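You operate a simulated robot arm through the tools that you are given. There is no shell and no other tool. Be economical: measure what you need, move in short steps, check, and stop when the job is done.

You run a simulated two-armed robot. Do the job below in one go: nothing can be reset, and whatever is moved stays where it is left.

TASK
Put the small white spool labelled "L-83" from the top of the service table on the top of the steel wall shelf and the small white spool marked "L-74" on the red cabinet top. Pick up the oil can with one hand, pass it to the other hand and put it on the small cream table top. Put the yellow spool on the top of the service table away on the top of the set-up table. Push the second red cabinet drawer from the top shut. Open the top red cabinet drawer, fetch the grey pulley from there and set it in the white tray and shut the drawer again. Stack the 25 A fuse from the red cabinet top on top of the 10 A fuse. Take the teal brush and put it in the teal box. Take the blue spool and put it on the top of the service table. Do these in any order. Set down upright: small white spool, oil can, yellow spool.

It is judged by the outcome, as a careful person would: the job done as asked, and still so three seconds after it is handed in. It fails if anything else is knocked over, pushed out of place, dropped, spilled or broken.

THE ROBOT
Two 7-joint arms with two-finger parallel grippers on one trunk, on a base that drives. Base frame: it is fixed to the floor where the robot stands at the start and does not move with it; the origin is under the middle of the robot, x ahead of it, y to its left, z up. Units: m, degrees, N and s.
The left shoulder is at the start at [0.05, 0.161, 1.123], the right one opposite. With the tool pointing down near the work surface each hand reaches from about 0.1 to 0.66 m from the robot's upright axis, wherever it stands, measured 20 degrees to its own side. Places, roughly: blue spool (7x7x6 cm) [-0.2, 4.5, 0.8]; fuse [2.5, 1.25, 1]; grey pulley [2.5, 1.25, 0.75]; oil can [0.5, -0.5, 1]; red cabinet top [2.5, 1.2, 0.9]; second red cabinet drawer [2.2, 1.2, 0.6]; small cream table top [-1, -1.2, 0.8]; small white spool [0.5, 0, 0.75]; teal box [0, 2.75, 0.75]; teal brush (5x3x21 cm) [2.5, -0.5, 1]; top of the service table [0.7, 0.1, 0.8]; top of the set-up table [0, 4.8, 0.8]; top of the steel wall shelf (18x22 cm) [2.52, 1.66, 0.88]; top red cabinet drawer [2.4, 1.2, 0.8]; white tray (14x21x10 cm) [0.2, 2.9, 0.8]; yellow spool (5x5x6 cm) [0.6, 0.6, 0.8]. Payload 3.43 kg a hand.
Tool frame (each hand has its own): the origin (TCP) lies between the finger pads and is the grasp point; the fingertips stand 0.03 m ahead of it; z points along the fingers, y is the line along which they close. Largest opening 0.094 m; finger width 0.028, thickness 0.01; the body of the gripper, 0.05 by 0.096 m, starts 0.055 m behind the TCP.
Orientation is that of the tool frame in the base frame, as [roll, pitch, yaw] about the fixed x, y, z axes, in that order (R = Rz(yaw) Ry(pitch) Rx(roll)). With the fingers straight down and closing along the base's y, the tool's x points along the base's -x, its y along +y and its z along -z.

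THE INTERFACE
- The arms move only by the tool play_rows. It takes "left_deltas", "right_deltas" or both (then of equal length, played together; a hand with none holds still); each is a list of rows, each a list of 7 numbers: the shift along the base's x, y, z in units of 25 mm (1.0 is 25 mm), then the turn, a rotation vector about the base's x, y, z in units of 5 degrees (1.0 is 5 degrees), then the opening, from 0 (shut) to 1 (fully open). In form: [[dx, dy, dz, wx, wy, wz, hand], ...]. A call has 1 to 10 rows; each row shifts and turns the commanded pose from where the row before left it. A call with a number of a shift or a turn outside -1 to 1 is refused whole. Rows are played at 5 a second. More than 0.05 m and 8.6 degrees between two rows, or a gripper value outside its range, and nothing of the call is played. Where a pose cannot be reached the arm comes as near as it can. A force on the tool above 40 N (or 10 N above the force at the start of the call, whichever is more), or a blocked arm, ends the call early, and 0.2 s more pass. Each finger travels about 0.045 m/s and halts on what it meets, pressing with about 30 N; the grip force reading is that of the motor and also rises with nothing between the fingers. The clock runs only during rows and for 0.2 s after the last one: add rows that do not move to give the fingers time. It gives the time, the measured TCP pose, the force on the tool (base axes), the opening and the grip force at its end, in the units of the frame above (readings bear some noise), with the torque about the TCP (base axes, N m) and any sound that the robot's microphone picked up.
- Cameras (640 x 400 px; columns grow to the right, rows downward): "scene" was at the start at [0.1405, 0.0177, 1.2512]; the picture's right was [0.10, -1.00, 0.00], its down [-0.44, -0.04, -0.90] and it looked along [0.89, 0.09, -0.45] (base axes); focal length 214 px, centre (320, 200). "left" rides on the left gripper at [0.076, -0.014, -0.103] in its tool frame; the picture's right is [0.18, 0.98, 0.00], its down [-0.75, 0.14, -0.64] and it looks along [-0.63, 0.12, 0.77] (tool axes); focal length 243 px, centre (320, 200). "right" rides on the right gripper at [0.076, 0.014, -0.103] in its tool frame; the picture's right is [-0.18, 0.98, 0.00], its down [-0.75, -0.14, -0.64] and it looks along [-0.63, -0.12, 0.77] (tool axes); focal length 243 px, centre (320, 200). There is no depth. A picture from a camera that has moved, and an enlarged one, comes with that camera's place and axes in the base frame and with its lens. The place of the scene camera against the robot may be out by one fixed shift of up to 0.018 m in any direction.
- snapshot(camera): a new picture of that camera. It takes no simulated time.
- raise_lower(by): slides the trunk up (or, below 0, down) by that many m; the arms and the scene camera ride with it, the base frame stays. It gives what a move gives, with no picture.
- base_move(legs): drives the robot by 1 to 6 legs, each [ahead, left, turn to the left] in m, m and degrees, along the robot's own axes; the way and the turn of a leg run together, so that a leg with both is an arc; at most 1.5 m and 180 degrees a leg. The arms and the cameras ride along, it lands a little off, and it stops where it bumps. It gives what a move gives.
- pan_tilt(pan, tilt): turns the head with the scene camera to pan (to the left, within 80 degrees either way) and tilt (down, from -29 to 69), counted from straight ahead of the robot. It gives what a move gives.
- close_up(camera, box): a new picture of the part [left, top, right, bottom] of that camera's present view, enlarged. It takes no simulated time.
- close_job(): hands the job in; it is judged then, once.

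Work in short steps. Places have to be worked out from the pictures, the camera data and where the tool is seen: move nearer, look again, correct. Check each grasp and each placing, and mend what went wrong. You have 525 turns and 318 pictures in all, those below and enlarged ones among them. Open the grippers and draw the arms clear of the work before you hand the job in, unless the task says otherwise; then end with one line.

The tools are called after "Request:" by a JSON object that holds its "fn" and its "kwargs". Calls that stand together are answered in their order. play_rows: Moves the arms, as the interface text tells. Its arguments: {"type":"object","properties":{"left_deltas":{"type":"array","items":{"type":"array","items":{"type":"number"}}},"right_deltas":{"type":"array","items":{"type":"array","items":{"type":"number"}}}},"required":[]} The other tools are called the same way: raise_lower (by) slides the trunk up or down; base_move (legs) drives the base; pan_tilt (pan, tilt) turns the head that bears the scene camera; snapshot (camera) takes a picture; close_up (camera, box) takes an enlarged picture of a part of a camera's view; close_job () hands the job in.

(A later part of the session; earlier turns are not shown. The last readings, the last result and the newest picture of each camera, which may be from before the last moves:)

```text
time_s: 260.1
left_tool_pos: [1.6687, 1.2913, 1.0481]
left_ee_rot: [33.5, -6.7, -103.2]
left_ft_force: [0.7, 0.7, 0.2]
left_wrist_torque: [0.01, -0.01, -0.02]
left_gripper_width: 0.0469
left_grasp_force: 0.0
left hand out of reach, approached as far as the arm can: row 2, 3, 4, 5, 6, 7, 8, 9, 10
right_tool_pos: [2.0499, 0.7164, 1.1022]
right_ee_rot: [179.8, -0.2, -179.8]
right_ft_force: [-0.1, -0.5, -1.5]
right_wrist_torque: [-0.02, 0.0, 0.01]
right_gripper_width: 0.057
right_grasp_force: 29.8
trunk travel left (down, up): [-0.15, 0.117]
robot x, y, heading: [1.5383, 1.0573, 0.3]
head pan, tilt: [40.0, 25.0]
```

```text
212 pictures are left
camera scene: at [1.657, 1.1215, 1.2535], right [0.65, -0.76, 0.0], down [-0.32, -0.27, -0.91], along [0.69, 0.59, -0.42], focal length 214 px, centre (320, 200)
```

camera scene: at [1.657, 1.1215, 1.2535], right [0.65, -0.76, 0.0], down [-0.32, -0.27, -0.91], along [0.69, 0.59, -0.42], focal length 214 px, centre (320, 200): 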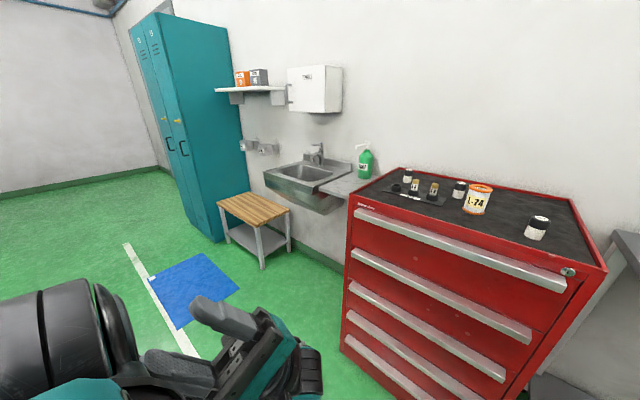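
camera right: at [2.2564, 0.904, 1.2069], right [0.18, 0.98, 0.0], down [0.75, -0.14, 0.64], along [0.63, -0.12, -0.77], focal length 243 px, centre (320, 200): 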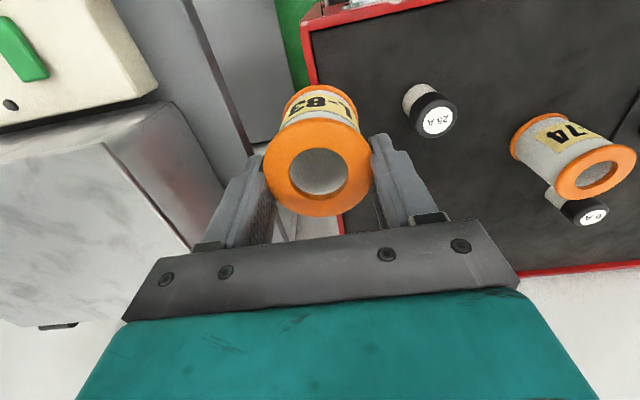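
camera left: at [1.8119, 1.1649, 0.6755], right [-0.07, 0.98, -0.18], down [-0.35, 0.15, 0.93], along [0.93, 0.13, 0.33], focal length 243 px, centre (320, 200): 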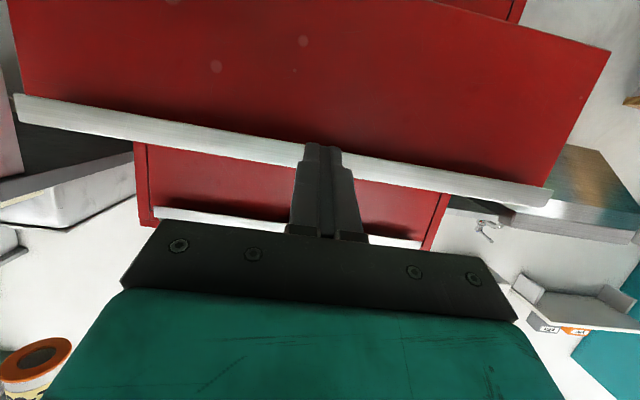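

Too near the torso; undo, then move the whole hand (fingers up, elbow low) outward-forward to make room for precessing the other way.

Request:
{"fn": "play_rows", "kwargs": {"left_deltas": [[0.3, 0.3, -0.1, 0, 1, 0, 0.5], [0.3, 0.3, -0.1, 0, 1, 0, 0.5], [0.3, 0.3, -0.1, 0, 1, 0, 0.5], [0.3, 0.3, -0.1, 0, 1, 0, 0.5], [0.5, 0.5, -0.1, 0, 1, 0, 0.5], [0.5, 0.5, -0.1, 0, 1, 0, 0.5], [0.5, 0.5, -0.1, 0, 1, 0, 0.5], [0.5, 0.5, -0.1, 0, 1, 0, 0.5], [0.5, 0.5, 0, 0, 1, 0, 0.5], [0.5, 0.5, 0, 0, 1, 0, 0.5]]}}

Request:
{"fn": "play_rows", "kwargs": {"left_deltas": [[0.7, 0.7, 0, 0, 0, 0, 0.5], [0.7, 0.7, 0, 0, 0, 0, 0.5], [0.7, 0.7, 0, 0, 0, 0, 0.5], [0.7, 0.7, 0, 0, 0, 0, 0.5], [0.7, 0.7, 0, 0, 0, 0, 0.5], [0.7, 0.7, 0, 0, 0, 0, 0.5]]}}

Request:
{"fn": "snapshot", "kwargs": {"camera": "scene"}}

```text
time_s: 262.3
left_tool_pos: [1.7756, 1.3969, 1.0292]
left_ee_rot: [-17.0, -14.3, -93.4]
left_ft_force: [-0.3, -0.6, -0.3]
left_wrist_torque: [-0.01, 0.0, -0.02]
left_gripper_width: 0.0472
left_grasp_force: 0.1
right_tool_pos: [2.0489, 0.7159, 1.1041]
right_ee_rot: [179.9, -0.1, -179.8]
right_ft_force: [-0.5, -0.7, -1.3]
right_wrist_torque: [0.01, 0.01, 0.03]
right_gripper_width: 0.0566
right_grasp_force: 30.1
trunk travel left (down, up): [-0.15, 0.117]
robot x, y, heading: [1.5391, 1.0497, 0.1]
head pan, tilt: [40.0, 25.0]
```

```text
time_s: 263.7
left_tool_pos: [1.8556, 1.506, 1.0257]
left_ee_rot: [-17.0, -14.4, -93.4]
left_ft_force: [-0.4, 0.4, -0.5]
left_wrist_torque: [-0.01, -0.04, 0.02]
left_gripper_width: 0.0469
left_grasp_force: 0.0
left hand out of reach, approached as far as the arm can: row 5, 6
right_tool_pos: [2.0483, 0.7145, 1.1021]
right_ee_rot: [179.8, -0.1, -179.7]
right_ft_force: [-0.8, -0.5, -1.6]
right_wrist_torque: [-0.01, 0.0, -0.04]
right_gripper_width: 0.0562
right_grasp_force: 30.4
trunk travel left (down, up): [-0.15, 0.117]
robot x, y, heading: [1.5355, 1.0525, 0.3]
head pan, tilt: [40.0, 25.0]
```

```text
211 pictures are left
camera scene: at [1.6571, 1.1217, 1.2535], right [0.65, -0.76, 0.0], down [-0.32, -0.27, -0.91], along [0.69, 0.59, -0.42], focal length 214 px, centre (320, 200)
```

scene: 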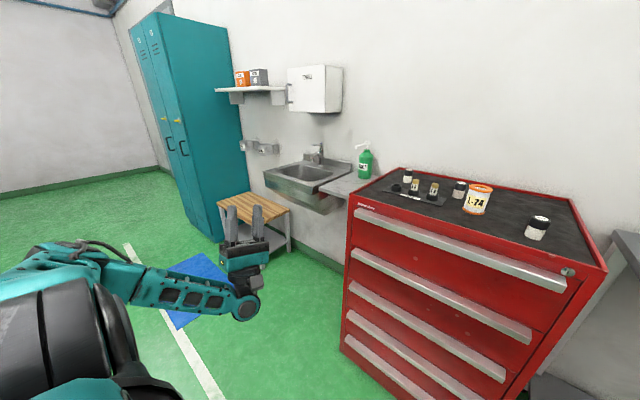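

Precess about the forearm axis in the other sense (up→back-right→down).

Request:
{"fn": "play_rows", "kwargs": {"left_deltas": [[-0.4, -0.5, -0.05, 0.77, -0.6, -0.2, 0.5], [-0.4, -0.5, -0.1, 0.77, -0.6, -0.2, 0.5], [-0.4, -0.5, -0.2, 0.77, -0.6, -0.2, 0.5], [-0.4, -0.5, -0.25, 0.77, -0.6, -0.2, 0.5], [-0.4, -0.5, -0.3, 0.77, -0.6, -0.2, 0.5], [-0.4, -0.5, -0.3, 0.77, -0.6, -0.2, 0.5], [-0.35, -0.45, -0.35, 0.77, -0.6, -0.2, 0.5], [-0.3, -0.4, -0.4, 0.77, -0.6, -0.2, 0.5], [-0.3, -0.4, -0.45, 0.77, -0.6, -0.2, 0.5], [-0.3, -0.4, -0.5, 0.77, -0.6, -0.2, 0.5]]}}

Request:
{"fn": "snapshot", "kwargs": {"camera": "scene"}}

```text
time_s: 265.9
left_tool_pos: [1.7501, 1.3421, 0.9609]
left_ee_rot: [7.6, 28.3, -100.8]
left_ft_force: [1.6, 0.4, -0.5]
left_wrist_torque: [-0.03, 0.01, 0.0]
left_gripper_width: 0.0469
left_grasp_force: 0.1
left hand out of reach, approached as far as the arm can: row 2, 3, 4, 5, 6, 7, 8, 9, 10
right_tool_pos: [2.0484, 0.7152, 1.1036]
right_ee_rot: [179.9, 0.0, -179.9]
right_ft_force: [0.4, -0.8, -1.5]
right_wrist_torque: [0.04, -0.01, 0.02]
right_gripper_width: 0.0566
right_grasp_force: 30.2
trunk travel left (down, up): [-0.15, 0.117]
robot x, y, heading: [1.5384, 1.0517, 0.4]
head pan, tilt: [40.0, 25.0]
```

```text
210 pictures are left
camera scene: at [1.6571, 1.1216, 1.2535], right [0.65, -0.76, 0.0], down [-0.32, -0.27, -0.91], along [0.69, 0.59, -0.42], focal length 214 px, centre (320, 200)
```

scene: 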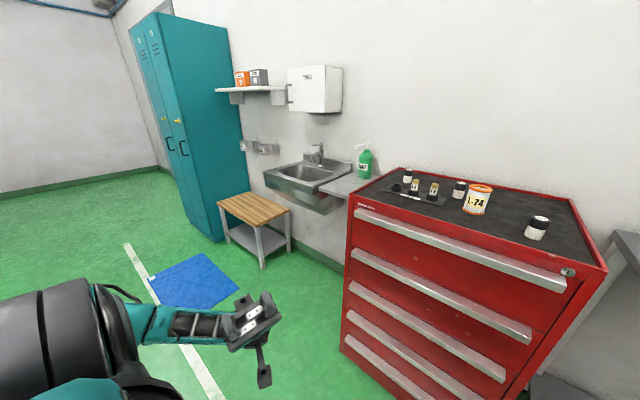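

It follows well. Continue.

Request:
{"fn": "play_rows", "kwargs": {"left_deltas": [[-0.1, -0.2, -0.6, 0.77, -0.6, -0.2, 0.5], [-0.1, -0.2, -0.6, 0.77, -0.6, -0.2, 0.5], [-0.1, -0.2, -0.65, 0.77, -0.6, -0.2, 0.5], [-0.1, -0.1, -0.65, 0.77, -0.6, -0.2, 0.5], [-0.1, -0.1, -0.65, 0.77, -0.6, -0.2, 0.5], [0, -0.1, -0.65, 0.77, -0.6, -0.2, 0.5], [0, 0, -0.65, 0.77, -0.6, -0.2, 0.5], [0.1, 0, -0.65, 0.77, -0.6, -0.2, 0.5], [0.1, 0.1, -0.65, 0.77, -0.6, -0.2, 0.5], [0.1, 0.1, -0.65, 0.77, -0.6, -0.2, 0.5]]}}

Request:
{"fn": "snapshot", "kwargs": {"camera": "scene"}}

```text
time_s: 268.1
left_tool_pos: [1.6675, 1.3114, 0.8132]
left_ee_rot: [55.9, 68.0, -72.4]
left_ft_force: [0.1, -0.3, -0.2]
left_wrist_torque: [0.03, -0.03, 0.01]
left_gripper_width: 0.0469
left_grasp_force: 0.0
left hand out of reach, approached as far as the arm can: row 1, 2, 3, 4, 5, 6, 7, 8, 9, 10
right_tool_pos: [2.0481, 0.7156, 1.1038]
right_ee_rot: [179.8, -0.1, -179.8]
right_ft_force: [-0.2, 0.3, -1.7]
right_wrist_torque: [-0.02, 0.01, 0.03]
right_gripper_width: 0.0566
right_grasp_force: 29.8
trunk travel left (down, up): [-0.15, 0.117]
robot x, y, heading: [1.5365, 1.055, 0.4]
head pan, tilt: [40.0, 25.0]
```

```text
209 pictures are left
camera scene: at [1.6571, 1.1216, 1.2535], right [0.65, -0.76, 0.0], down [-0.32, -0.27, -0.91], along [0.69, 0.59, -0.42], focal length 214 px, centre (320, 200)
```

scene: 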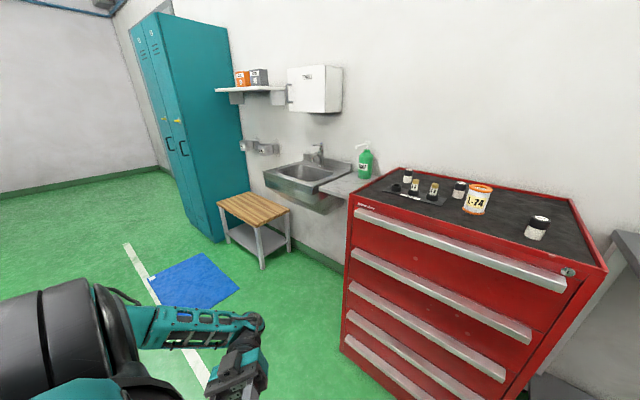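

Very good. Continue to fingers-down, moving out from the torso.

Request:
{"fn": "play_rows", "kwargs": {"left_deltas": [[0.2, 0.2, -0.5, 0.77, -0.6, -0.2, 0.5], [0.2, 0.2, -0.5, 0.77, -0.6, -0.2, 0.5], [0.3, 0.3, -0.5, 0.77, -0.6, -0.2, 0.5], [0.3, 0.3, -0.5, 0.77, -0.6, -0.2, 0.5], [0.4, 0.4, -0.4, 0.77, -0.6, -0.2, 0.5], [0.4, 0.4, -0.4, 0.77, -0.6, -0.2, 0.5], [0.4, 0.4, -0.3, 0.77, -0.6, -0.2, 0.5], [0.4, 0.4, -0.2, 0.77, -0.6, -0.2, 0.5], [0.5, 0.4, -0.1, 0.77, -0.6, -0.2, 0.5], [0.5, 0.4, -0.1, 0.77, -0.6, -0.2, 0.5]]}}

Request:
{"fn": "snapshot", "kwargs": {"camera": "scene"}}

```text
time_s: 270.3
left_tool_pos: [1.6721, 1.3828, 0.715]
left_ee_rot: [165.0, 52.4, 18.7]
left_ft_force: [-0.1, 0.1, 0.5]
left_wrist_torque: [0.02, -0.01, 0.03]
left_gripper_width: 0.0471
left_grasp_force: 0.0
left hand out of reach, approached as far as the arm can: row 1, 3, 4, 5, 7, 8, 9, 10
right_tool_pos: [2.0481, 0.7164, 1.1032]
right_ee_rot: [179.9, 0.0, -179.8]
right_ft_force: [0.4, 0.3, -1.2]
right_wrist_torque: [-0.01, -0.01, 0.05]
right_gripper_width: 0.0567
right_grasp_force: 29.8
trunk travel left (down, up): [-0.15, 0.117]
robot x, y, heading: [1.5385, 1.0555, 0.3]
head pan, tilt: [40.0, 25.0]
```

```text
208 pictures are left
camera scene: at [1.657, 1.1216, 1.2535], right [0.65, -0.76, 0.0], down [-0.32, -0.27, -0.91], along [0.69, 0.59, -0.42], focal length 214 px, centre (320, 200)
```

scene: 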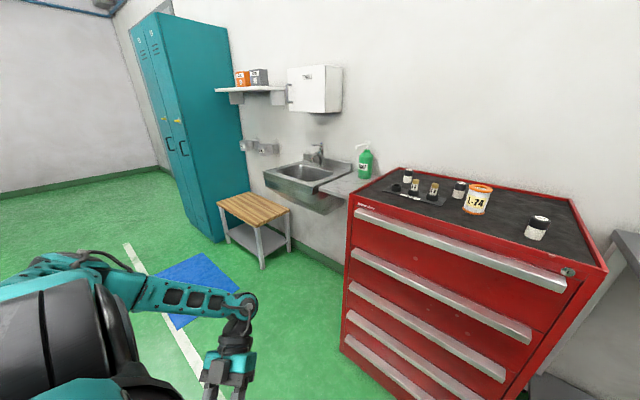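

Success: elbow low-left, hand hanging down. Straighten fingers to vertical while moving forward/up, then yaw to normal.

Request:
{"fn": "play_rows", "kwargs": {"left_deltas": [[0.7, 0, 0.5, 0.6, -0.79, 0, 0.5], [0.7, 0, 0.5, 0.6, -0.79, 0, 0.5], [0.7, 0, 0.5, 0.6, -0.79, 0, 0.5], [0.7, 0, 0.5, 0.6, -0.79, 0, 0.5], [0.7, 0, 0.6, 0.6, -0.79, 0, 0.5], [0.7, 0, 0.6, 0.6, -0.79, 0, 0.5], [0.7, 0, 0.6, 0.6, -0.79, 0, 0.5], [0.7, 0, 0.6, 0.6, -0.79, 0, 0.5], [0.7, 0, 0.6, 0.6, -0.79, 0, 0.5], [0.7, 0, 0.6, 0.6, -0.79, 0, 0.5]]}}

Request:
{"fn": "snapshot", "kwargs": {"camera": "scene"}}

```text
time_s: 272.5
left_tool_pos: [1.7366, 1.3958, 0.823]
left_ee_rot: [179.0, 4.2, 25.9]
left_ft_force: [-0.1, 0.0, 0.4]
left_wrist_torque: [-0.01, 0.01, 0.0]
left_gripper_width: 0.0468
left_grasp_force: 0.0
left hand out of reach, approached as far as the arm can: row 1, 2, 3, 4, 5, 6, 7, 9
right_tool_pos: [2.0486, 0.7158, 1.1031]
right_ee_rot: [179.9, -0.1, -179.7]
right_ft_force: [-0.1, -0.7, -1.3]
right_wrist_torque: [0.01, 0.02, 0.02]
right_gripper_width: 0.0568
right_grasp_force: 30.2
trunk travel left (down, up): [-0.15, 0.117]
robot x, y, heading: [1.5331, 1.0528, 0.4]
head pan, tilt: [40.0, 25.0]
```

```text
207 pictures are left
camera scene: at [1.6571, 1.1214, 1.2535], right [0.65, -0.76, 0.0], down [-0.32, -0.27, -0.91], along [0.69, 0.59, -0.42], focal length 214 px, centre (320, 200)
```

scene: 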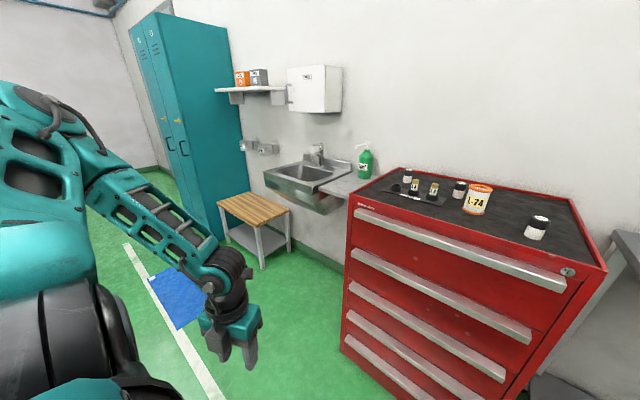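

Request:
{"fn": "play_rows", "kwargs": {"left_deltas": [[0, -0.4, 0.8, 0, -0.5, 0.5, 0.5], [0, -0.4, 0.8, 0, -0.5, 0.5, 0.5], [0, -0.4, 0.8, 0, 0, 1, 0.5], [0, -0.4, 0.8, 0, 0, 1, 0.5], [0, -0.4, 0.8, 0, 0, 1, 0.5], [0.5, -0.4, 0.8, 0, 0, 1, 0.5], [0.5, -0.4, 0.8, 0, 0, 1, 0.5], [0.5, 0, 0.8, 0, 0, 1, 0.5], [0.5, 0, 0.8, 0, 0, 1, 0.5], [0.5, 0, 0.8, 0, 0, 1, 0.5]]}}

Request:
{"fn": "snapshot", "kwargs": {"camera": "scene"}}

```text
time_s: 274.7
left_tool_pos: [1.7967, 1.412, 0.9501]
left_ee_rot: [176.7, -0.2, 70.8]
left_ft_force: [-0.2, 0.3, -0.2]
left_wrist_torque: [0.01, -0.04, -0.01]
left_gripper_width: 0.0469
left_grasp_force: 0.1
left hand out of reach, approached as far as the arm can: row 1, 2, 3, 4, 5, 6, 7, 8
right_tool_pos: [2.0494, 0.7167, 1.103]
right_ee_rot: [179.8, -0.2, -179.8]
right_ft_force: [-0.2, -0.1, -2.0]
right_wrist_torque: [0.0, 0.0, 0.0]
right_gripper_width: 0.0566
right_grasp_force: 29.7
trunk travel left (down, up): [-0.15, 0.117]
robot x, y, heading: [1.5396, 1.0536, 0.3]
head pan, tilt: [40.0, 25.0]
```

```text
206 pictures are left
camera scene: at [1.6571, 1.1213, 1.2535], right [0.65, -0.76, 0.0], down [-0.32, -0.27, -0.91], along [0.69, 0.59, -0.42], focal length 214 px, centre (320, 200)
```

scene: 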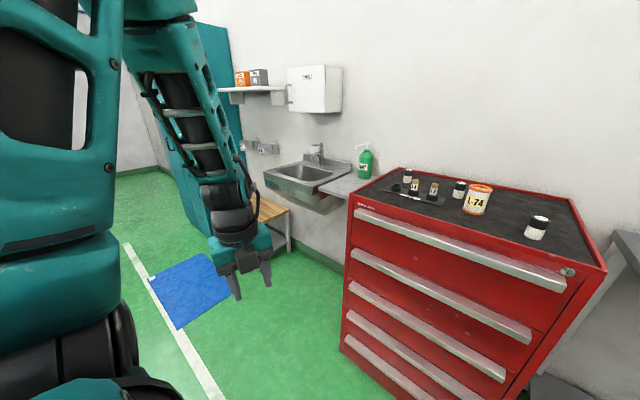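

Down falls in the forearm joint's dead zone on this branch: the elbow must return the way it came (inward→low-front→out). I go to the inward pose, then lower-right to bring the elbow low-front.

Request:
{"fn": "play_rows", "kwargs": {"left_deltas": [[1, 0, 0.5, 0, 0, 1, 0.5], [1, 0, 0.5, 0, 0, 1, 0.5], [1, 0, 0.5, 0, 0, 1, 0.5], [1, 0, 0.5, 0, 0, 1, 0.5], [1, 0, 0.5, 0, 0, 1, 0.5], [1, 0, 0.5, 0, 0, 1, 0.5], [1, 0, 0.5, 0, 0, 1, 0.5], [1, 0, 0.5, 0, 0, 1, 0.5], [1, 0, 0.5, 0, 0, 1, 0.5], [1, 0, 0.5, 0, 0, 1, 0.5]]}}

Request:
{"fn": "play_rows", "kwargs": {"left_deltas": [[0.5, 0, 0, 0, 0, 1, 0.5], [0.5, 0, 0, 0, 0, 1, 0.5], [0, 0, 0, 0, 0, 1, 0.5], [0, 0, 0, 0, 0, 1, 0.5], [0, 0, 0, 0, 0, 1, 0.5], [0, 0, 0, 0, 0, 1, 0.5], [0, 0, 0, 0, 0, 1, 0.5], [0, 0, 0, 0, 0, 1, 0.5], [0, 0, 0, 0, 0, 1, 0.5], [0, 0, 0, 0, 0, 1, 0.5]]}}

Request:
{"fn": "snapshot", "kwargs": {"camera": "scene"}}

```text
time_s: 276.9
left_tool_pos: [2.0462, 1.4126, 1.0741]
left_ee_rot: [176.6, -0.2, 121.0]
left_ft_force: [0.2, -0.2, -1.2]
left_wrist_torque: [-0.01, -0.03, 0.02]
left_gripper_width: 0.0469
left_grasp_force: 0.1
right_tool_pos: [2.0507, 0.7164, 1.1026]
right_ee_rot: [179.9, -0.1, -179.8]
right_ft_force: [-0.2, -0.2, -2.4]
right_wrist_torque: [-0.04, -0.02, -0.02]
right_gripper_width: 0.0567
right_grasp_force: 30.0
trunk travel left (down, up): [-0.15, 0.117]
robot x, y, heading: [1.5389, 1.0527, 0.3]
head pan, tilt: [40.0, 25.0]
```

```text
time_s: 279.1
left_tool_pos: [2.0711, 1.4117, 1.0763]
left_ee_rot: [176.5, -0.1, 171.0]
left_ft_force: [0.0, 0.4, 0.1]
left_wrist_torque: [0.01, 0.0, 0.04]
left_gripper_width: 0.047
left_grasp_force: 0.1
right_tool_pos: [2.0496, 0.7163, 1.1032]
right_ee_rot: [179.9, 0.0, -179.8]
right_ft_force: [0.3, 0.3, -1.9]
right_wrist_torque: [-0.01, -0.01, -0.03]
right_gripper_width: 0.0567
right_grasp_force: 30.2
trunk travel left (down, up): [-0.15, 0.117]
robot x, y, heading: [1.5377, 1.0547, 0.3]
head pan, tilt: [40.0, 25.0]
```

```text
205 pictures are left
camera scene: at [1.6571, 1.1216, 1.2535], right [0.65, -0.76, 0.0], down [-0.32, -0.27, -0.91], along [0.69, 0.59, -0.42], focal length 214 px, centre (320, 200)
```

scene: 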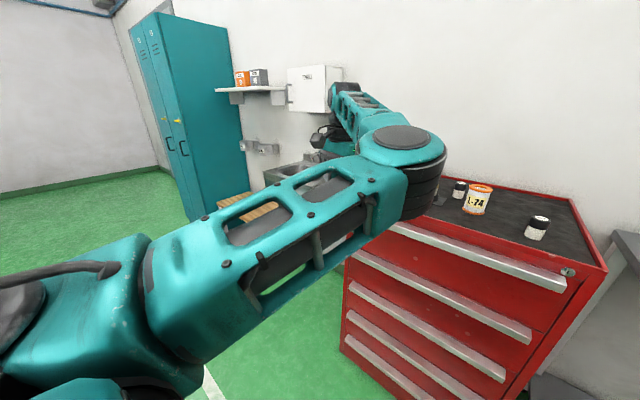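

Inward pose, no limits. Roll fingers down→left now, which should swing the elbow right→low.

Request:
{"fn": "play_rows", "kwargs": {"left_deltas": [[0, 0, 0, 1, 0, 0, 0.5], [0, 0, 0, 1, 0, 0, 0.5], [0, 0, 0, 1, 0, 0, 0.5], [0, 0, 0, 1, 0, 0, 0.5], [0, 0, 0, 1, 0, 0, 0.5], [0, 0, 0, 1, 0, 0, 0.5], [0, 0, 0, 1, 0, 0, 0.5], [0, 0, 0, 1, 0, 0, 0.5], [0, 0, 0, 1, 0, 0, 0.5], [0, 0, 0, 1, 0, 0, 0.5]]}}

Request:
{"fn": "play_rows", "kwargs": {"left_deltas": [[0, 0, 0, 1, 0, 0, 0.5], [0, 0, 0, 1, 0, 0, 0.5], [0, 0, 0, 1, 0, 0, 0.5], [0, 0, 0, 1, 0, 0, 0.5], [0, 0, 0, 1, 0, 0, 0.5], [0, 0, 0, 1, 0, 0, 0.5], [0, 0, 0, 1, 0, 0, 0.5], [0, 0, 0, 1, 0, 0, 0.5]]}}

Request:
{"fn": "snapshot", "kwargs": {"camera": "scene"}}

```text
time_s: 281.3
left_tool_pos: [2.0697, 1.4127, 1.0759]
left_ee_rot: [126.9, -7.2, 174.2]
left_ft_force: [-0.3, -0.1, 0.4]
left_wrist_torque: [0.03, 0.0, 0.04]
left_gripper_width: 0.0471
left_grasp_force: 0.0
right_tool_pos: [2.0484, 0.7161, 1.1035]
right_ee_rot: [179.9, -0.1, -179.8]
right_ft_force: [0.3, -0.8, -2.0]
right_wrist_torque: [-0.01, 0.0, 0.0]
right_gripper_width: 0.0565
right_grasp_force: 30.2
trunk travel left (down, up): [-0.15, 0.117]
robot x, y, heading: [1.5385, 1.0553, 0.3]
head pan, tilt: [40.0, 25.0]
```

```text
time_s: 283.1
left_tool_pos: [2.0713, 1.4113, 1.0767]
left_ee_rot: [86.5, -9.2, -179.9]
left_ft_force: [-0.1, -0.5, 0.6]
left_wrist_torque: [-0.02, 0.0, 0.0]
left_gripper_width: 0.047
left_grasp_force: 0.1
right_tool_pos: [2.049, 0.716, 1.1042]
right_ee_rot: [180.0, -0.1, -179.8]
right_ft_force: [-0.2, 0.2, -2.2]
right_wrist_torque: [-0.02, -0.03, 0.0]
right_gripper_width: 0.0566
right_grasp_force: 30.0
trunk travel left (down, up): [-0.15, 0.117]
robot x, y, heading: [1.5357, 1.0521, 0.1]
head pan, tilt: [40.0, 25.0]
```

```text
204 pictures are left
camera scene: at [1.6571, 1.1217, 1.2535], right [0.65, -0.76, 0.0], down [-0.32, -0.27, -0.91], along [0.69, 0.59, -0.42], focal length 214 px, centre (320, 200)
```

scene: 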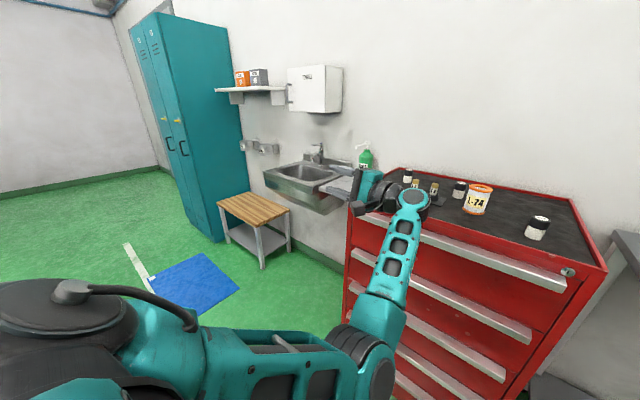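

Exactly as predicted: elbow low-front, fingers left, no limits. Now precess about the forearm from left to forward-down.

Request:
{"fn": "play_rows", "kwargs": {"left_deltas": [[0, -0.3, -0.1, -0.45, 0.1, -0.88, 0.5], [0, -0.3, -0.1, -0.45, 0.1, -0.88, 0.5], [0, -0.3, -0.1, -0.45, 0.1, -0.88, 0.5], [0, -0.3, -0.1, -0.45, 0.1, -0.88, 0.5], [0, -0.3, -0.1, -0.45, 0.1, -0.88, 0.5], [0, -0.4, -0.2, -0.45, 0.1, -0.88, 0.5], [0, -0.4, -0.2, -0.45, 0.1, -0.88, 0.5], [0, -0.4, -0.2, -0.45, 0.1, -0.88, 0.5], [0, -0.4, -0.2, -0.45, 0.1, -0.88, 0.5], [0, -0.4, -0.2, -0.45, 0.1, -0.88, 0.5]]}}

Request:
{"fn": "snapshot", "kwargs": {"camera": "scene"}}

```text
time_s: 285.3
left_tool_pos: [2.0696, 1.3228, 1.038]
left_ee_rot: [109.0, -4.9, 132.7]
left_ft_force: [-0.1, 0.9, -0.4]
left_wrist_torque: [-0.01, 0.01, -0.02]
left_gripper_width: 0.047
left_grasp_force: 0.0
right_tool_pos: [2.0497, 0.7157, 1.1051]
right_ee_rot: [179.9, -0.1, -179.8]
right_ft_force: [-0.2, -0.6, -1.5]
right_wrist_torque: [-0.03, -0.02, -0.01]
right_gripper_width: 0.0568
right_grasp_force: 29.9
trunk travel left (down, up): [-0.15, 0.117]
robot x, y, heading: [1.5381, 1.0528, 0.2]
head pan, tilt: [40.0, 25.0]
```

```text
203 pictures are left
camera scene: at [1.657, 1.1216, 1.2535], right [0.65, -0.76, 0.0], down [-0.32, -0.27, -0.91], along [0.69, 0.59, -0.42], focal length 214 px, centre (320, 200)
```

scene: 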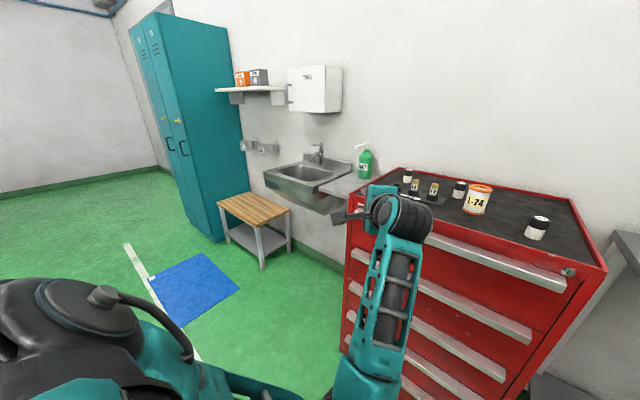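

Continue, then look.

Request:
{"fn": "play_rows", "kwargs": {"left_deltas": [[-0.2, -0.3, -0.2, -0.45, 0.1, -0.88, 0.5], [-0.2, -0.3, -0.2, -0.45, 0.1, -0.88, 0.5], [-0.2, -0.3, -0.2, -0.45, 0.1, -0.88, 0.5], [-0.2, -0.3, -0.2, -0.45, 0.1, -0.88, 0.5], [-0.2, -0.3, -0.2, -0.45, 0.1, -0.88, 0.5], [-0.2, -0.2, -0.2, -0.45, 0.1, -0.88, 0.5], [-0.2, -0.2, -0.2, -0.45, 0.1, -0.88, 0.5], [-0.2, 0, -0.2, -0.45, 0.1, -0.88, 0.5], [-0.2, 0, -0.2, -0.45, 0.1, -0.88, 0.5], [-0.2, 0, -0.2, -0.45, 0.1, -0.88, 0.5]]}}

Request:
{"fn": "snapshot", "kwargs": {"camera": "scene"}}

```text
time_s: 287.7
left_tool_pos: [2.0418, 1.2795, 1.0453]
left_ee_rot: [113.7, 8.6, 99.4]
left_ft_force: [-0.3, -0.7, 0.3]
left_wrist_torque: [0.01, 0.0, 0.02]
left_gripper_width: 0.0471
left_grasp_force: 0.1
left hand out of reach, approached as far as the arm can: row 8, 9, 10
right_tool_pos: [2.0479, 0.7161, 1.1032]
right_ee_rot: [179.9, -0.1, -179.8]
right_ft_force: [-0.5, 0.5, -2.0]
right_wrist_torque: [-0.01, 0.0, -0.03]
right_gripper_width: 0.0567
right_grasp_force: 30.0
trunk travel left (down, up): [-0.15, 0.117]
robot x, y, heading: [1.5353, 1.0548, 0.4]
head pan, tilt: [40.0, 25.0]
stopped in row 10 (left hand): the arm was blocked; the commanded pose is now the measured one
```

```text
202 pictures are left
camera scene: at [1.6571, 1.1216, 1.2535], right [0.65, -0.76, 0.0], down [-0.32, -0.27, -0.91], along [0.69, 0.59, -0.42], focal length 214 px, centre (320, 200)
```

scene: 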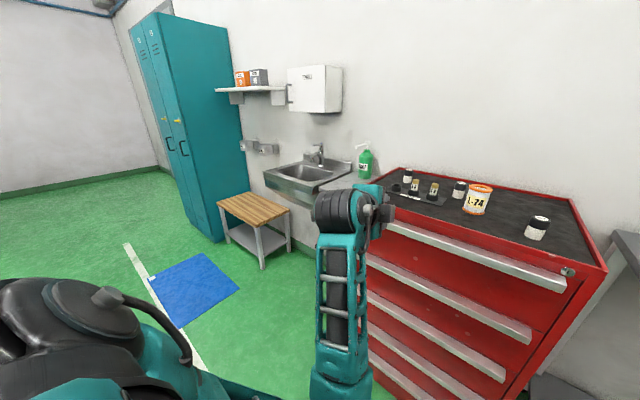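

Fingers forward-down with elbow low, like my earlier drawer-push pose. Move the hand left/back/down a bit to bring the elbow to the left side.

Request:
{"fn": "play_rows", "kwargs": {"left_deltas": [[0, 0.5, 0, 0, 0, 0, 0.5], [0, 0.5, 0, 0, 0, 0, 0.5], [-0.5, 0.5, -0.2, 0, 0, 0, 0.5], [-0.5, 0.5, -0.2, 0, 0, 0, 0.5], [-0.5, 0, -0.5, 0, 0, 0, 0.5], [-0.5, 0, -0.5, 0, 0, 0, 0.5], [-0.5, 0, -0.5, 0, 0, 0, 0.5], [-0.5, 0, -0.5, 0, 0, 0, 0.5]]}}

Request:
{"fn": "snapshot", "kwargs": {"camera": "scene"}}

```text
time_s: 289.5
left_tool_pos: [2.0422, 1.2944, 1.047]
left_ee_rot: [114.2, 8.4, 100.0]
left_ft_force: [0.7, -0.7, -0.2]
left_wrist_torque: [0.03, -0.03, -0.04]
left_gripper_width: 0.0471
left_grasp_force: 0.0
left hand out of reach, approached as far as the arm can: row 2, 3, 4, 5, 6, 7, 8
right_tool_pos: [2.0494, 0.7177, 1.1039]
right_ee_rot: [179.9, -0.1, -179.7]
right_ft_force: [-0.5, -0.6, -1.3]
right_wrist_torque: [0.0, 0.0, 0.02]
right_gripper_width: 0.0566
right_grasp_force: 30.0
trunk travel left (down, up): [-0.15, 0.117]
robot x, y, heading: [1.5363, 1.0524, 0.3]
head pan, tilt: [40.0, 25.0]
```

```text
201 pictures are left
camera scene: at [1.6571, 1.1216, 1.2535], right [0.65, -0.76, 0.0], down [-0.32, -0.27, -0.91], along [0.69, 0.59, -0.42], focal length 214 px, centre (320, 200)
```

scene: 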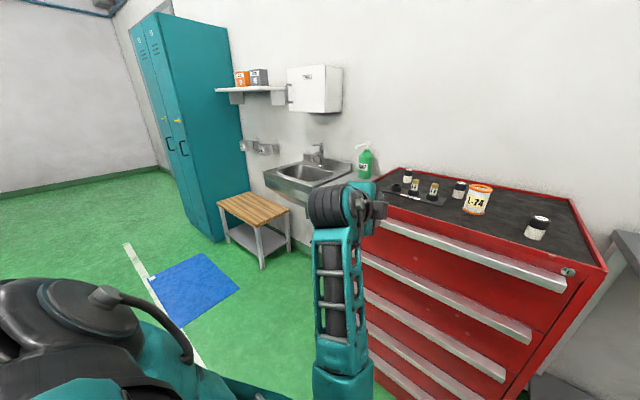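

Stuck at a limit here. I back the base off for room, then extend the hand forward low as in the push pose and retract from there.

Request:
{"fn": "base_move", "kwargs": {"legs": [[-0.4, 0, 0]]}}

Request:
{"fn": "play_rows", "kwargs": {"left_deltas": [[1, -0.3, -0.5, 0, 0, 0, 0.5], [1, -0.3, -0.5, 0, 0, 0, 0.5], [1, -0.3, -1, 0, 0, 0, 0.5], [1, -0.3, -1, 0, 0, 0, 0.5], [0.5, -0.3, -1, 0, 0, 0, 0.5], [0.5, -0.3, -1, 0, 0, 0, 0.5], [0.5, 0, -1, 0, 0, 0, 0.5], [0.5, 0, -1, 0, 0, 0, 0.5], [0, 0, -1, 0, 0, 0, 0.5], [0, 0, -1, 0, 0, 0, 0.5]]}}

Request:
{"fn": "snapshot", "kwargs": {"camera": "scene"}}

```text
time_s: 292.1
left_tool_pos: [1.6295, 1.2953, 1.0459]
left_ee_rot: [114.2, 8.4, 100.8]
left_ft_force: [-0.9, 0.1, 0.4]
left_wrist_torque: [-0.01, 0.0, 0.04]
left_gripper_width: 0.0472
left_grasp_force: 0.1
right_tool_pos: [1.6451, 0.7181, 1.1034]
right_ee_rot: [179.8, -0.1, -179.0]
right_ft_force: [-0.1, 0.0, -1.3]
right_wrist_torque: [-0.02, 0.02, 0.02]
right_gripper_width: 0.0567
right_grasp_force: 30.0
trunk travel left (down, up): [-0.15, 0.117]
robot x, y, heading: [1.1249, 1.0476, 1.3]
head pan, tilt: [40.0, 25.0]
```

```text
time_s: 294.3
left_tool_pos: [1.779, 1.2488, 0.8257]
left_ee_rot: [113.9, 8.7, 100.6]
left_ft_force: [0.0, 0.4, 0.0]
left_wrist_torque: [0.01, -0.02, 0.01]
left_gripper_width: 0.0472
left_grasp_force: 0.2
right_tool_pos: [1.6448, 0.7188, 1.1028]
right_ee_rot: [180.0, -0.1, -179.0]
right_ft_force: [0.2, 0.9, -1.9]
right_wrist_torque: [-0.04, 0.0, 0.03]
right_gripper_width: 0.0569
right_grasp_force: 30.0
trunk travel left (down, up): [-0.15, 0.117]
robot x, y, heading: [1.1273, 1.0456, 1.1]
head pan, tilt: [40.0, 25.0]
```

```text
200 pictures are left
camera scene: at [1.2466, 1.1181, 1.2535], right [0.66, -0.75, 0.0], down [-0.32, -0.28, -0.91], along [0.68, 0.6, -0.42], focal length 214 px, centre (320, 200)
```

scene: 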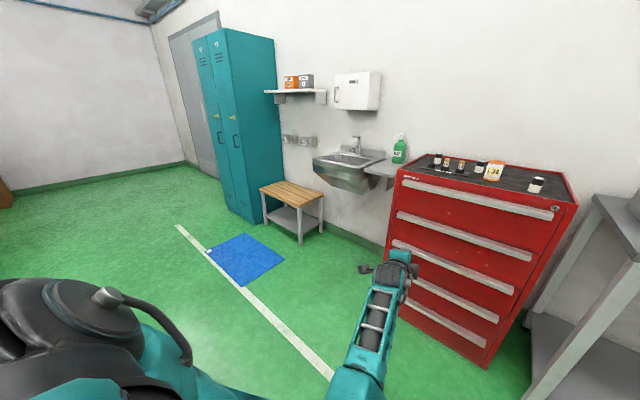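

No limits here: forearm forward, elbow low. Pitch fingers to down at this extended pose.

Request:
{"fn": "play_rows", "kwargs": {"left_deltas": [[0, 0, 0.3, 0, 1, 0, 0.5], [0, 0, 0.3, 0, 1, 0, 0.5], [0, 0, 0.3, 0, 1, 0, 0.5], [0, 0, 0.3, 0, 1, 0, 0.5], [0, 0, 0.3, 0, 1, 0, 0.5], [0, 0, 0.3, 0, 1, 0, 0.5], [0, 0, 0.3, 0, 1, 0, 0.5], [0, 0, 0.3, 0, 1, 0, 0.5], [0, 0, 0.3, 0, 1, 0, 0.5], [0, 0, 0.3, 0, 1, 0, 0.5]]}}

Request:
{"fn": "snapshot", "kwargs": {"camera": "scene"}}

```text
time_s: 296.5
left_tool_pos: [1.7788, 1.2505, 0.8951]
left_ee_rot: [163.3, -2.7, 103.3]
left_ft_force: [0.1, 0.2, -0.1]
left_wrist_torque: [-0.01, -0.03, 0.01]
left_gripper_width: 0.0473
left_grasp_force: 0.0
right_tool_pos: [1.6442, 0.7181, 1.1032]
right_ee_rot: [179.9, -0.1, -178.9]
right_ft_force: [0.1, 0.2, -1.1]
right_wrist_torque: [0.04, -0.05, -0.01]
right_gripper_width: 0.0566
right_grasp_force: 29.6
trunk travel left (down, up): [-0.15, 0.117]
robot x, y, heading: [1.1276, 1.048, 1.2]
head pan, tilt: [40.0, 25.0]
```

```text
199 pictures are left
camera scene: at [1.2465, 1.1181, 1.2535], right [0.66, -0.75, 0.0], down [-0.32, -0.28, -0.91], along [0.68, 0.6, -0.42], focal length 214 px, centre (320, 200)
```

scene: 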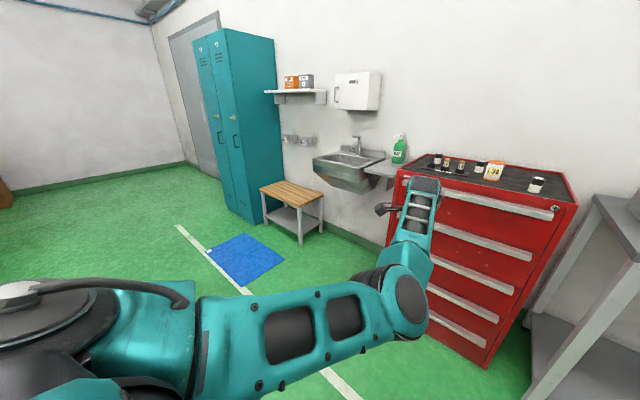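

The cycle gained some elbow rotation (now right-low). Repeat the ratchet: roll to left, swing to forward, pitch down.

Request:
{"fn": "play_rows", "kwargs": {"left_deltas": [[-0.1, 0.3, 0.2, 1, 0, 0, 0.5], [-0.1, 0.3, 0.2, 1, 0, 0, 0.5], [-0.1, 0.3, 0.2, 1, 0, 0, 0.5], [-0.1, 0.3, 0.2, 1, 0, 0, 0.5], [-0.1, 0.3, 0.2, 1, 0, 0, 0.5], [-0.1, 0.3, 0.2, 1, 0, 0, 0.5], [-0.1, 0.3, 0.2, 1, 0, 0, 0.5], [-0.1, 0.3, 0.2, 1, 0, 0, 0.5], [-0.1, 0.3, 0.2, 1, 0, 0, 0.5], [-0.1, 0.3, 0.2, 1, 0, 0, 0.5]]}}

Request:
{"fn": "play_rows", "kwargs": {"left_deltas": [[0, 0.3, 0, 1, 0, 0, 0.5], [0, 0.3, 0, 1, 0, 0, 0.5], [0, 0.3, 0, 1, 0, 0, 0.5], [0, 0.3, 0, 1, 0, 0, 0.5], [0, 0.3, 0, 1, 0, 0, 0.5], [0, 0.3, 0, 1, 0, 0, 0.5], [0, 0.3, 0, 1, 0, 0, 0.5], [0, 0.3, 0, 1, 0, 0, 0.5]]}}

Request:
{"fn": "snapshot", "kwargs": {"camera": "scene"}}

```text
time_s: 298.7
left_tool_pos: [1.7528, 1.3259, 0.947]
left_ee_rot: [146.9, -51.0, 111.6]
left_ft_force: [0.2, 0.2, 0.7]
left_wrist_torque: [-0.04, 0.02, 0.01]
left_gripper_width: 0.047
left_grasp_force: 0.1
right_tool_pos: [1.6453, 0.7196, 1.1031]
right_ee_rot: [179.8, -0.1, -178.8]
right_ft_force: [-0.9, 0.5, -1.0]
right_wrist_torque: [0.04, 0.03, 0.03]
right_gripper_width: 0.0563
right_grasp_force: 29.0
trunk travel left (down, up): [-0.15, 0.117]
robot x, y, heading: [1.1307, 1.0492, 1.3]
head pan, tilt: [40.0, 25.0]
```

```text
time_s: 300.5
left_tool_pos: [1.7548, 1.3845, 0.9462]
left_ee_rot: [61.3, -76.4, -167.9]
left_ft_force: [0.1, -0.2, 0.2]
left_wrist_torque: [-0.03, 0.0, 0.0]
left_gripper_width: 0.0471
left_grasp_force: 0.2
right_tool_pos: [1.6437, 0.7166, 1.1038]
right_ee_rot: [179.9, -0.2, -178.8]
right_ft_force: [0.3, -0.5, -2.0]
right_wrist_torque: [-0.04, 0.0, 0.01]
right_gripper_width: 0.0566
right_grasp_force: 29.5
trunk travel left (down, up): [-0.15, 0.117]
robot x, y, heading: [1.1317, 1.0489, 1.3]
head pan, tilt: [40.0, 25.0]
```

```text
198 pictures are left
camera scene: at [1.2465, 1.1182, 1.2535], right [0.66, -0.75, 0.0], down [-0.32, -0.28, -0.91], along [0.68, 0.6, -0.42], focal length 214 px, centre (320, 200)
```

scene: 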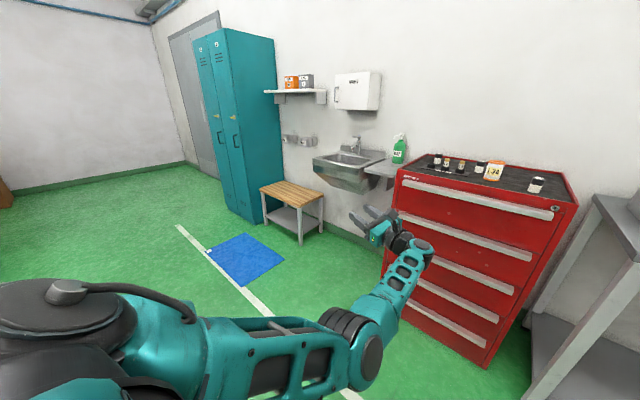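

Keep rolling on to fingers-up; the elbow should pass low to the left.

Request:
{"fn": "play_rows", "kwargs": {"left_deltas": [[0, 0, 0.3, 1, 0, 0, 0.5], [0, 0, 0.3, 1, 0, 0, 0.5], [0, 0, 0.3, 1, 0, 0, 0.5], [0, 0, 0.3, 1, 0, 0, 0.5], [0, 0, 0.3, 1, 0, 0, 0.5], [0, 0, 0.3, 1, 0, 0, 0.5], [0, 0, 0.3, 1, 0, 0, 0.5], [0, 0, 0.3, 1, 0, 0, 0.5], [0, 0, 0.3, 1, 0, 0, 0.5], [0, 0, 0.3, 1, 0, 0, 0.5]]}}

Request:
{"fn": "play_rows", "kwargs": {"left_deltas": [[0, 0, 0, 1, 0, 0, 0.5], [0, 0, 0, 1, 0, 0, 0.5], [0, 0, 0, 1, 0, 0, 0.5], [0, 0, 0, 1, 0, 0, 0.5], [0, 0, 0, 1, 0, 0, 0.5], [0, 0, 0, 1, 0, 0, 0.5], [0, 0, 0, 1, 0, 0, 0.5], [0, 0, 0, 1, 0, 0, 0.5]]}}

Request:
{"fn": "snapshot", "kwargs": {"camera": "scene"}}

```text
time_s: 302.7
left_tool_pos: [1.7539, 1.385, 1.0199]
left_ee_rot: [-6.2, -35.9, -106.5]
left_ft_force: [1.0, -0.3, -0.4]
left_wrist_torque: [-0.02, -0.01, 0.01]
left_gripper_width: 0.0472
left_grasp_force: 0.0
right_tool_pos: [1.644, 0.718, 1.1033]
right_ee_rot: [180.0, -0.1, -178.8]
right_ft_force: [-1.0, -0.4, -1.1]
right_wrist_torque: [-0.04, 0.0, -0.02]
right_gripper_width: 0.0565
right_grasp_force: 30.4
trunk travel left (down, up): [-0.15, 0.117]
robot x, y, heading: [1.1268, 1.0469, 1.2]
head pan, tilt: [40.0, 25.0]
```

```text
time_s: 304.5
left_tool_pos: [1.7399, 1.3807, 1.0281]
left_ee_rot: [-16.8, 2.9, -103.5]
left_ft_force: [0.1, 0.6, -0.3]
left_wrist_torque: [0.0, 0.01, -0.01]
left_gripper_width: 0.0467
left_grasp_force: 0.1
left hand out of reach, approached as far as the arm can: row 4, 6, 7
right_tool_pos: [1.6438, 0.7194, 1.1038]
right_ee_rot: [179.9, -0.1, -179.0]
right_ft_force: [-0.3, -0.4, -1.7]
right_wrist_torque: [0.0, 0.04, 0.02]
right_gripper_width: 0.0568
right_grasp_force: 30.2
trunk travel left (down, up): [-0.15, 0.117]
robot x, y, heading: [1.1295, 1.0491, 1.0]
head pan, tilt: [40.0, 25.0]
```

```text
197 pictures are left
camera scene: at [1.2464, 1.1183, 1.2535], right [0.66, -0.75, 0.0], down [-0.32, -0.28, -0.91], along [0.68, 0.6, -0.42], focal length 214 px, centre (320, 200)
```

scene: 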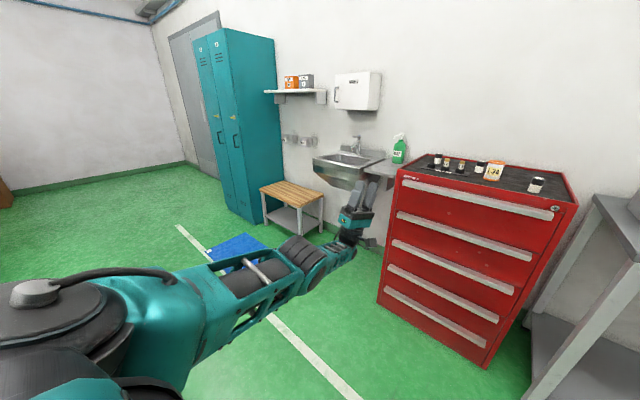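

Fingers up now. Retract a little and pitch about y: up→forward→down.

Request:
{"fn": "play_rows", "kwargs": {"left_deltas": [[-0.4, 0, -0.2, 0, 1, 0, 0.5], [-0.4, 0, -0.2, 0, 1, 0, 0.5], [-0.4, 0, -0.2, 0, 1, 0, 0.5], [-0.2, 0, -0.2, 0, 1, 0, 0.5], [0, 0, -0.2, 0, 1, 0, 0.5], [0, 0, -0.2, 0, 1, 0, 0.5], [0, 0, -0.3, 0, 1, 0, 0.5], [0, 0, -0.3, 0, 1, 0, 0.5], [0, 0, -0.3, 0, 1, 0, 0.5], [0, 0, -0.3, 0, 1, 0, 0.5]]}}

Request:
{"fn": "snapshot", "kwargs": {"camera": "scene"}}

Request:
{"fn": "play_rows", "kwargs": {"left_deltas": [[0, 0, -0.3, 0, 1, 0, 0.5], [0, 0, -0.3, 0, 1, 0, 0.5], [0, 0, -0.3, 0, 1, 0, 0.5], [0, 0, -0.3, 0, 1, 0, 0.5], [0, 0, 0, 0, 1, 0, 0.5], [0, 0, 0, 0, 1, 0, 0.5], [0, 0, 0, 0, 1, 0, 0.5], [0, 0, 0, 0, 1, 0, 0.5], [0, 0, 0, 0, 1, 0, 0.5], [0, 0, 0, 0, 1, 0, 0.5]]}}

Request:
{"fn": "snapshot", "kwargs": {"camera": "scene"}}

```text
time_s: 306.7
left_tool_pos: [1.8318, 1.4178, 0.89]
left_ee_rot: [-65.8, -8.4, -100.9]
left_ft_force: [0.0, 0.5, -0.7]
left_wrist_torque: [-0.01, -0.01, 0.01]
left_gripper_width: 0.0471
left_grasp_force: 0.1
left hand out of reach, approached as far as the arm can: row 1, 2, 3, 4, 5, 6, 7, 8, 9, 10
right_tool_pos: [1.6437, 0.7194, 1.1043]
right_ee_rot: [179.9, 0.0, -179.0]
right_ft_force: [0.2, -0.1, -1.0]
right_wrist_torque: [0.02, -0.01, -0.02]
right_gripper_width: 0.0563
right_grasp_force: 30.2
trunk travel left (down, up): [-0.15, 0.117]
robot x, y, heading: [1.1249, 1.0475, 1.3]
head pan, tilt: [40.0, 25.0]
```

```text
196 pictures are left
camera scene: at [1.2465, 1.1181, 1.2535], right [0.66, -0.75, 0.0], down [-0.32, -0.28, -0.91], along [0.68, 0.6, -0.42], focal length 214 px, centre (320, 200)
```

scene: 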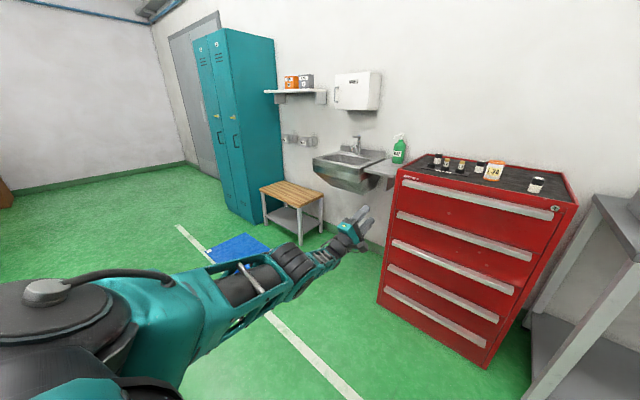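

```text
time_s: 308.9
left_tool_pos: [1.8816, 1.4325, 0.8519]
left_ee_rot: [-105.8, -12.9, -93.5]
left_ft_force: [-0.3, -1.0, -0.2]
left_wrist_torque: [0.04, 0.02, 0.04]
left_gripper_width: 0.0469
left_grasp_force: 0.0
left hand out of reach, approached as far as the arm can: row 1, 2, 3, 4, 5, 6, 7, 9, 10
right_tool_pos: [1.6439, 0.7196, 1.1037]
right_ee_rot: [180.0, -0.1, -178.8]
right_ft_force: [-0.4, -0.5, -1.4]
right_wrist_torque: [0.0, 0.0, -0.03]
right_gripper_width: 0.0566
right_grasp_force: 29.8
trunk travel left (down, up): [-0.15, 0.117]
robot x, y, heading: [1.1291, 1.0463, 1.2]
head pan, tilt: [40.0, 25.0]
```

```text
195 pictures are left
camera scene: at [1.246, 1.1187, 1.2536], right [0.66, -0.75, 0.0], down [-0.32, -0.28, -0.91], along [0.68, 0.6, -0.42], focal length 214 px, centre (320, 200)
```

scene: 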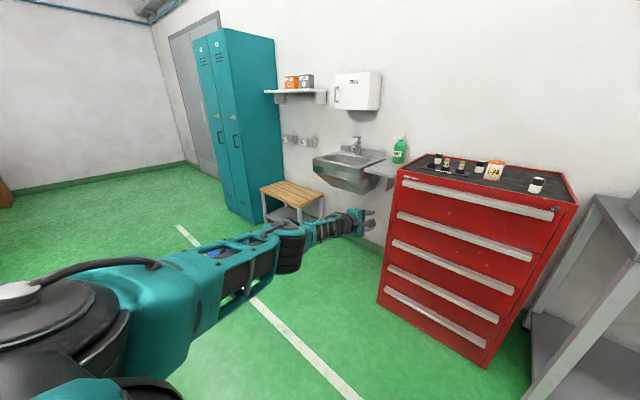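

Arm is straight forward now. Pull straight back and see how it folds.

Request:
{"fn": "play_rows", "kwargs": {"left_deltas": [[-1, 0, 0, 0, 0, 0, 0.5], [-1, 0, 0, 0, 0, 0, 0.5], [-1, 0, 0, 0, 0, 0, 0.5], [-1, 0, 0, 0, 0, 0, 0.5], [-1, 0, 0, 0, 0, 0, 0.5], [-1, 0, 0, 0, 0, 0, 0.5], [-1, 0, 0, 0, 0, 0, 0.5], [-1, 0, 0, 0, 0, 0, 0.5]]}}

Request:
{"fn": "snapshot", "kwargs": {"camera": "scene"}}

```text
time_s: 310.7
left_tool_pos: [1.671, 1.433, 0.838]
left_ee_rot: [-110.0, -13.4, -92.0]
left_ft_force: [0.0, -0.6, 0.0]
left_wrist_torque: [-0.01, 0.02, 0.0]
left_gripper_width: 0.047
left_grasp_force: 0.1
right_tool_pos: [1.6435, 0.7181, 1.1035]
right_ee_rot: [179.8, -0.2, -178.9]
right_ft_force: [-0.9, 0.9, -2.1]
right_wrist_torque: [0.0, -0.02, -0.01]
right_gripper_width: 0.0569
right_grasp_force: 29.8
trunk travel left (down, up): [-0.15, 0.117]
robot x, y, heading: [1.1286, 1.0487, 1.3]
head pan, tilt: [40.0, 25.0]
```

```text
194 pictures are left
camera scene: at [1.2463, 1.1181, 1.2536], right [0.66, -0.75, 0.0], down [-0.32, -0.28, -0.91], along [0.68, 0.6, -0.42], focal length 214 px, centre (320, 200)
```

scene: 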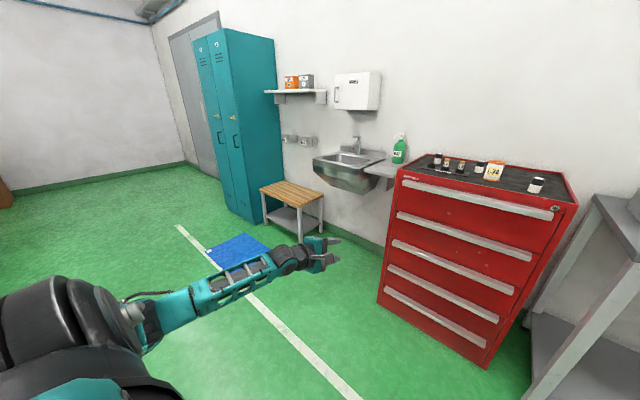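

It folded with the elbow low-left and no limits, like the original push pose. Now pitch the fingers down while raising.

Request:
{"fn": "play_rows", "kwargs": {"left_deltas": [[0, -0.2, 0.4, 0, 1, 0, 0.5], [0, -0.2, 0.4, 0, 1, 0, 0.5], [0, -0.2, 0.4, 0, 1, 0, 0.5], [0, -0.2, 0.4, 0, 1, 0, 0.5], [0, -0.2, 0.5, 0, 1, 0, 0.5], [0, -0.2, 0.5, 0, 1, 0, 0.5], [0, -0.2, 0.5, 0, 1, 0, 0.5], [0, -0.2, 0.5, 0, 1, 0, 0.5], [0, 0, 0.5, 0, 1, 0, 0.5], [0, 0, 0.5, 0, 1, 0, 0.5]]}}

Request:
{"fn": "snapshot", "kwargs": {"camera": "scene"}}

```text
time_s: 312.9
left_tool_pos: [1.672, 1.3933, 0.9513]
left_ee_rot: [-161.3, -10.0, -80.9]
left_ft_force: [-0.6, 0.2, -0.5]
left_wrist_torque: [0.01, -0.03, 0.01]
left_gripper_width: 0.047
left_grasp_force: 0.1
right_tool_pos: [1.6442, 0.719, 1.1045]
right_ee_rot: [179.9, -0.1, -179.0]
right_ft_force: [0.0, -0.4, -1.5]
right_wrist_torque: [0.01, 0.05, -0.02]
right_gripper_width: 0.0565
right_grasp_force: 29.3
trunk travel left (down, up): [-0.15, 0.117]
robot x, y, heading: [1.1295, 1.0451, 1.2]
head pan, tilt: [40.0, 25.0]
```

```text
193 pictures are left
camera scene: at [1.2466, 1.118, 1.2535], right [0.66, -0.75, 0.0], down [-0.32, -0.28, -0.91], along [0.68, 0.6, -0.42], focal length 214 px, centre (320, 200)
```

scene: 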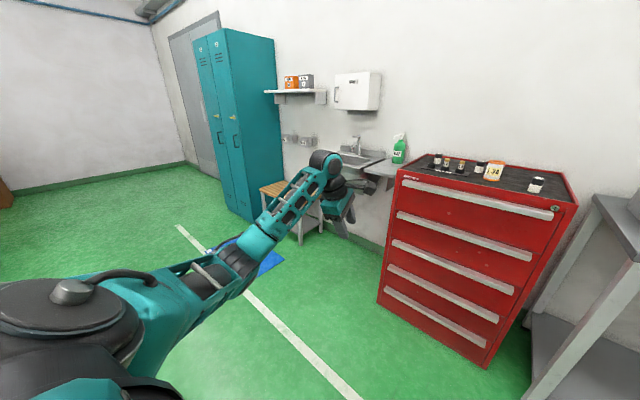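

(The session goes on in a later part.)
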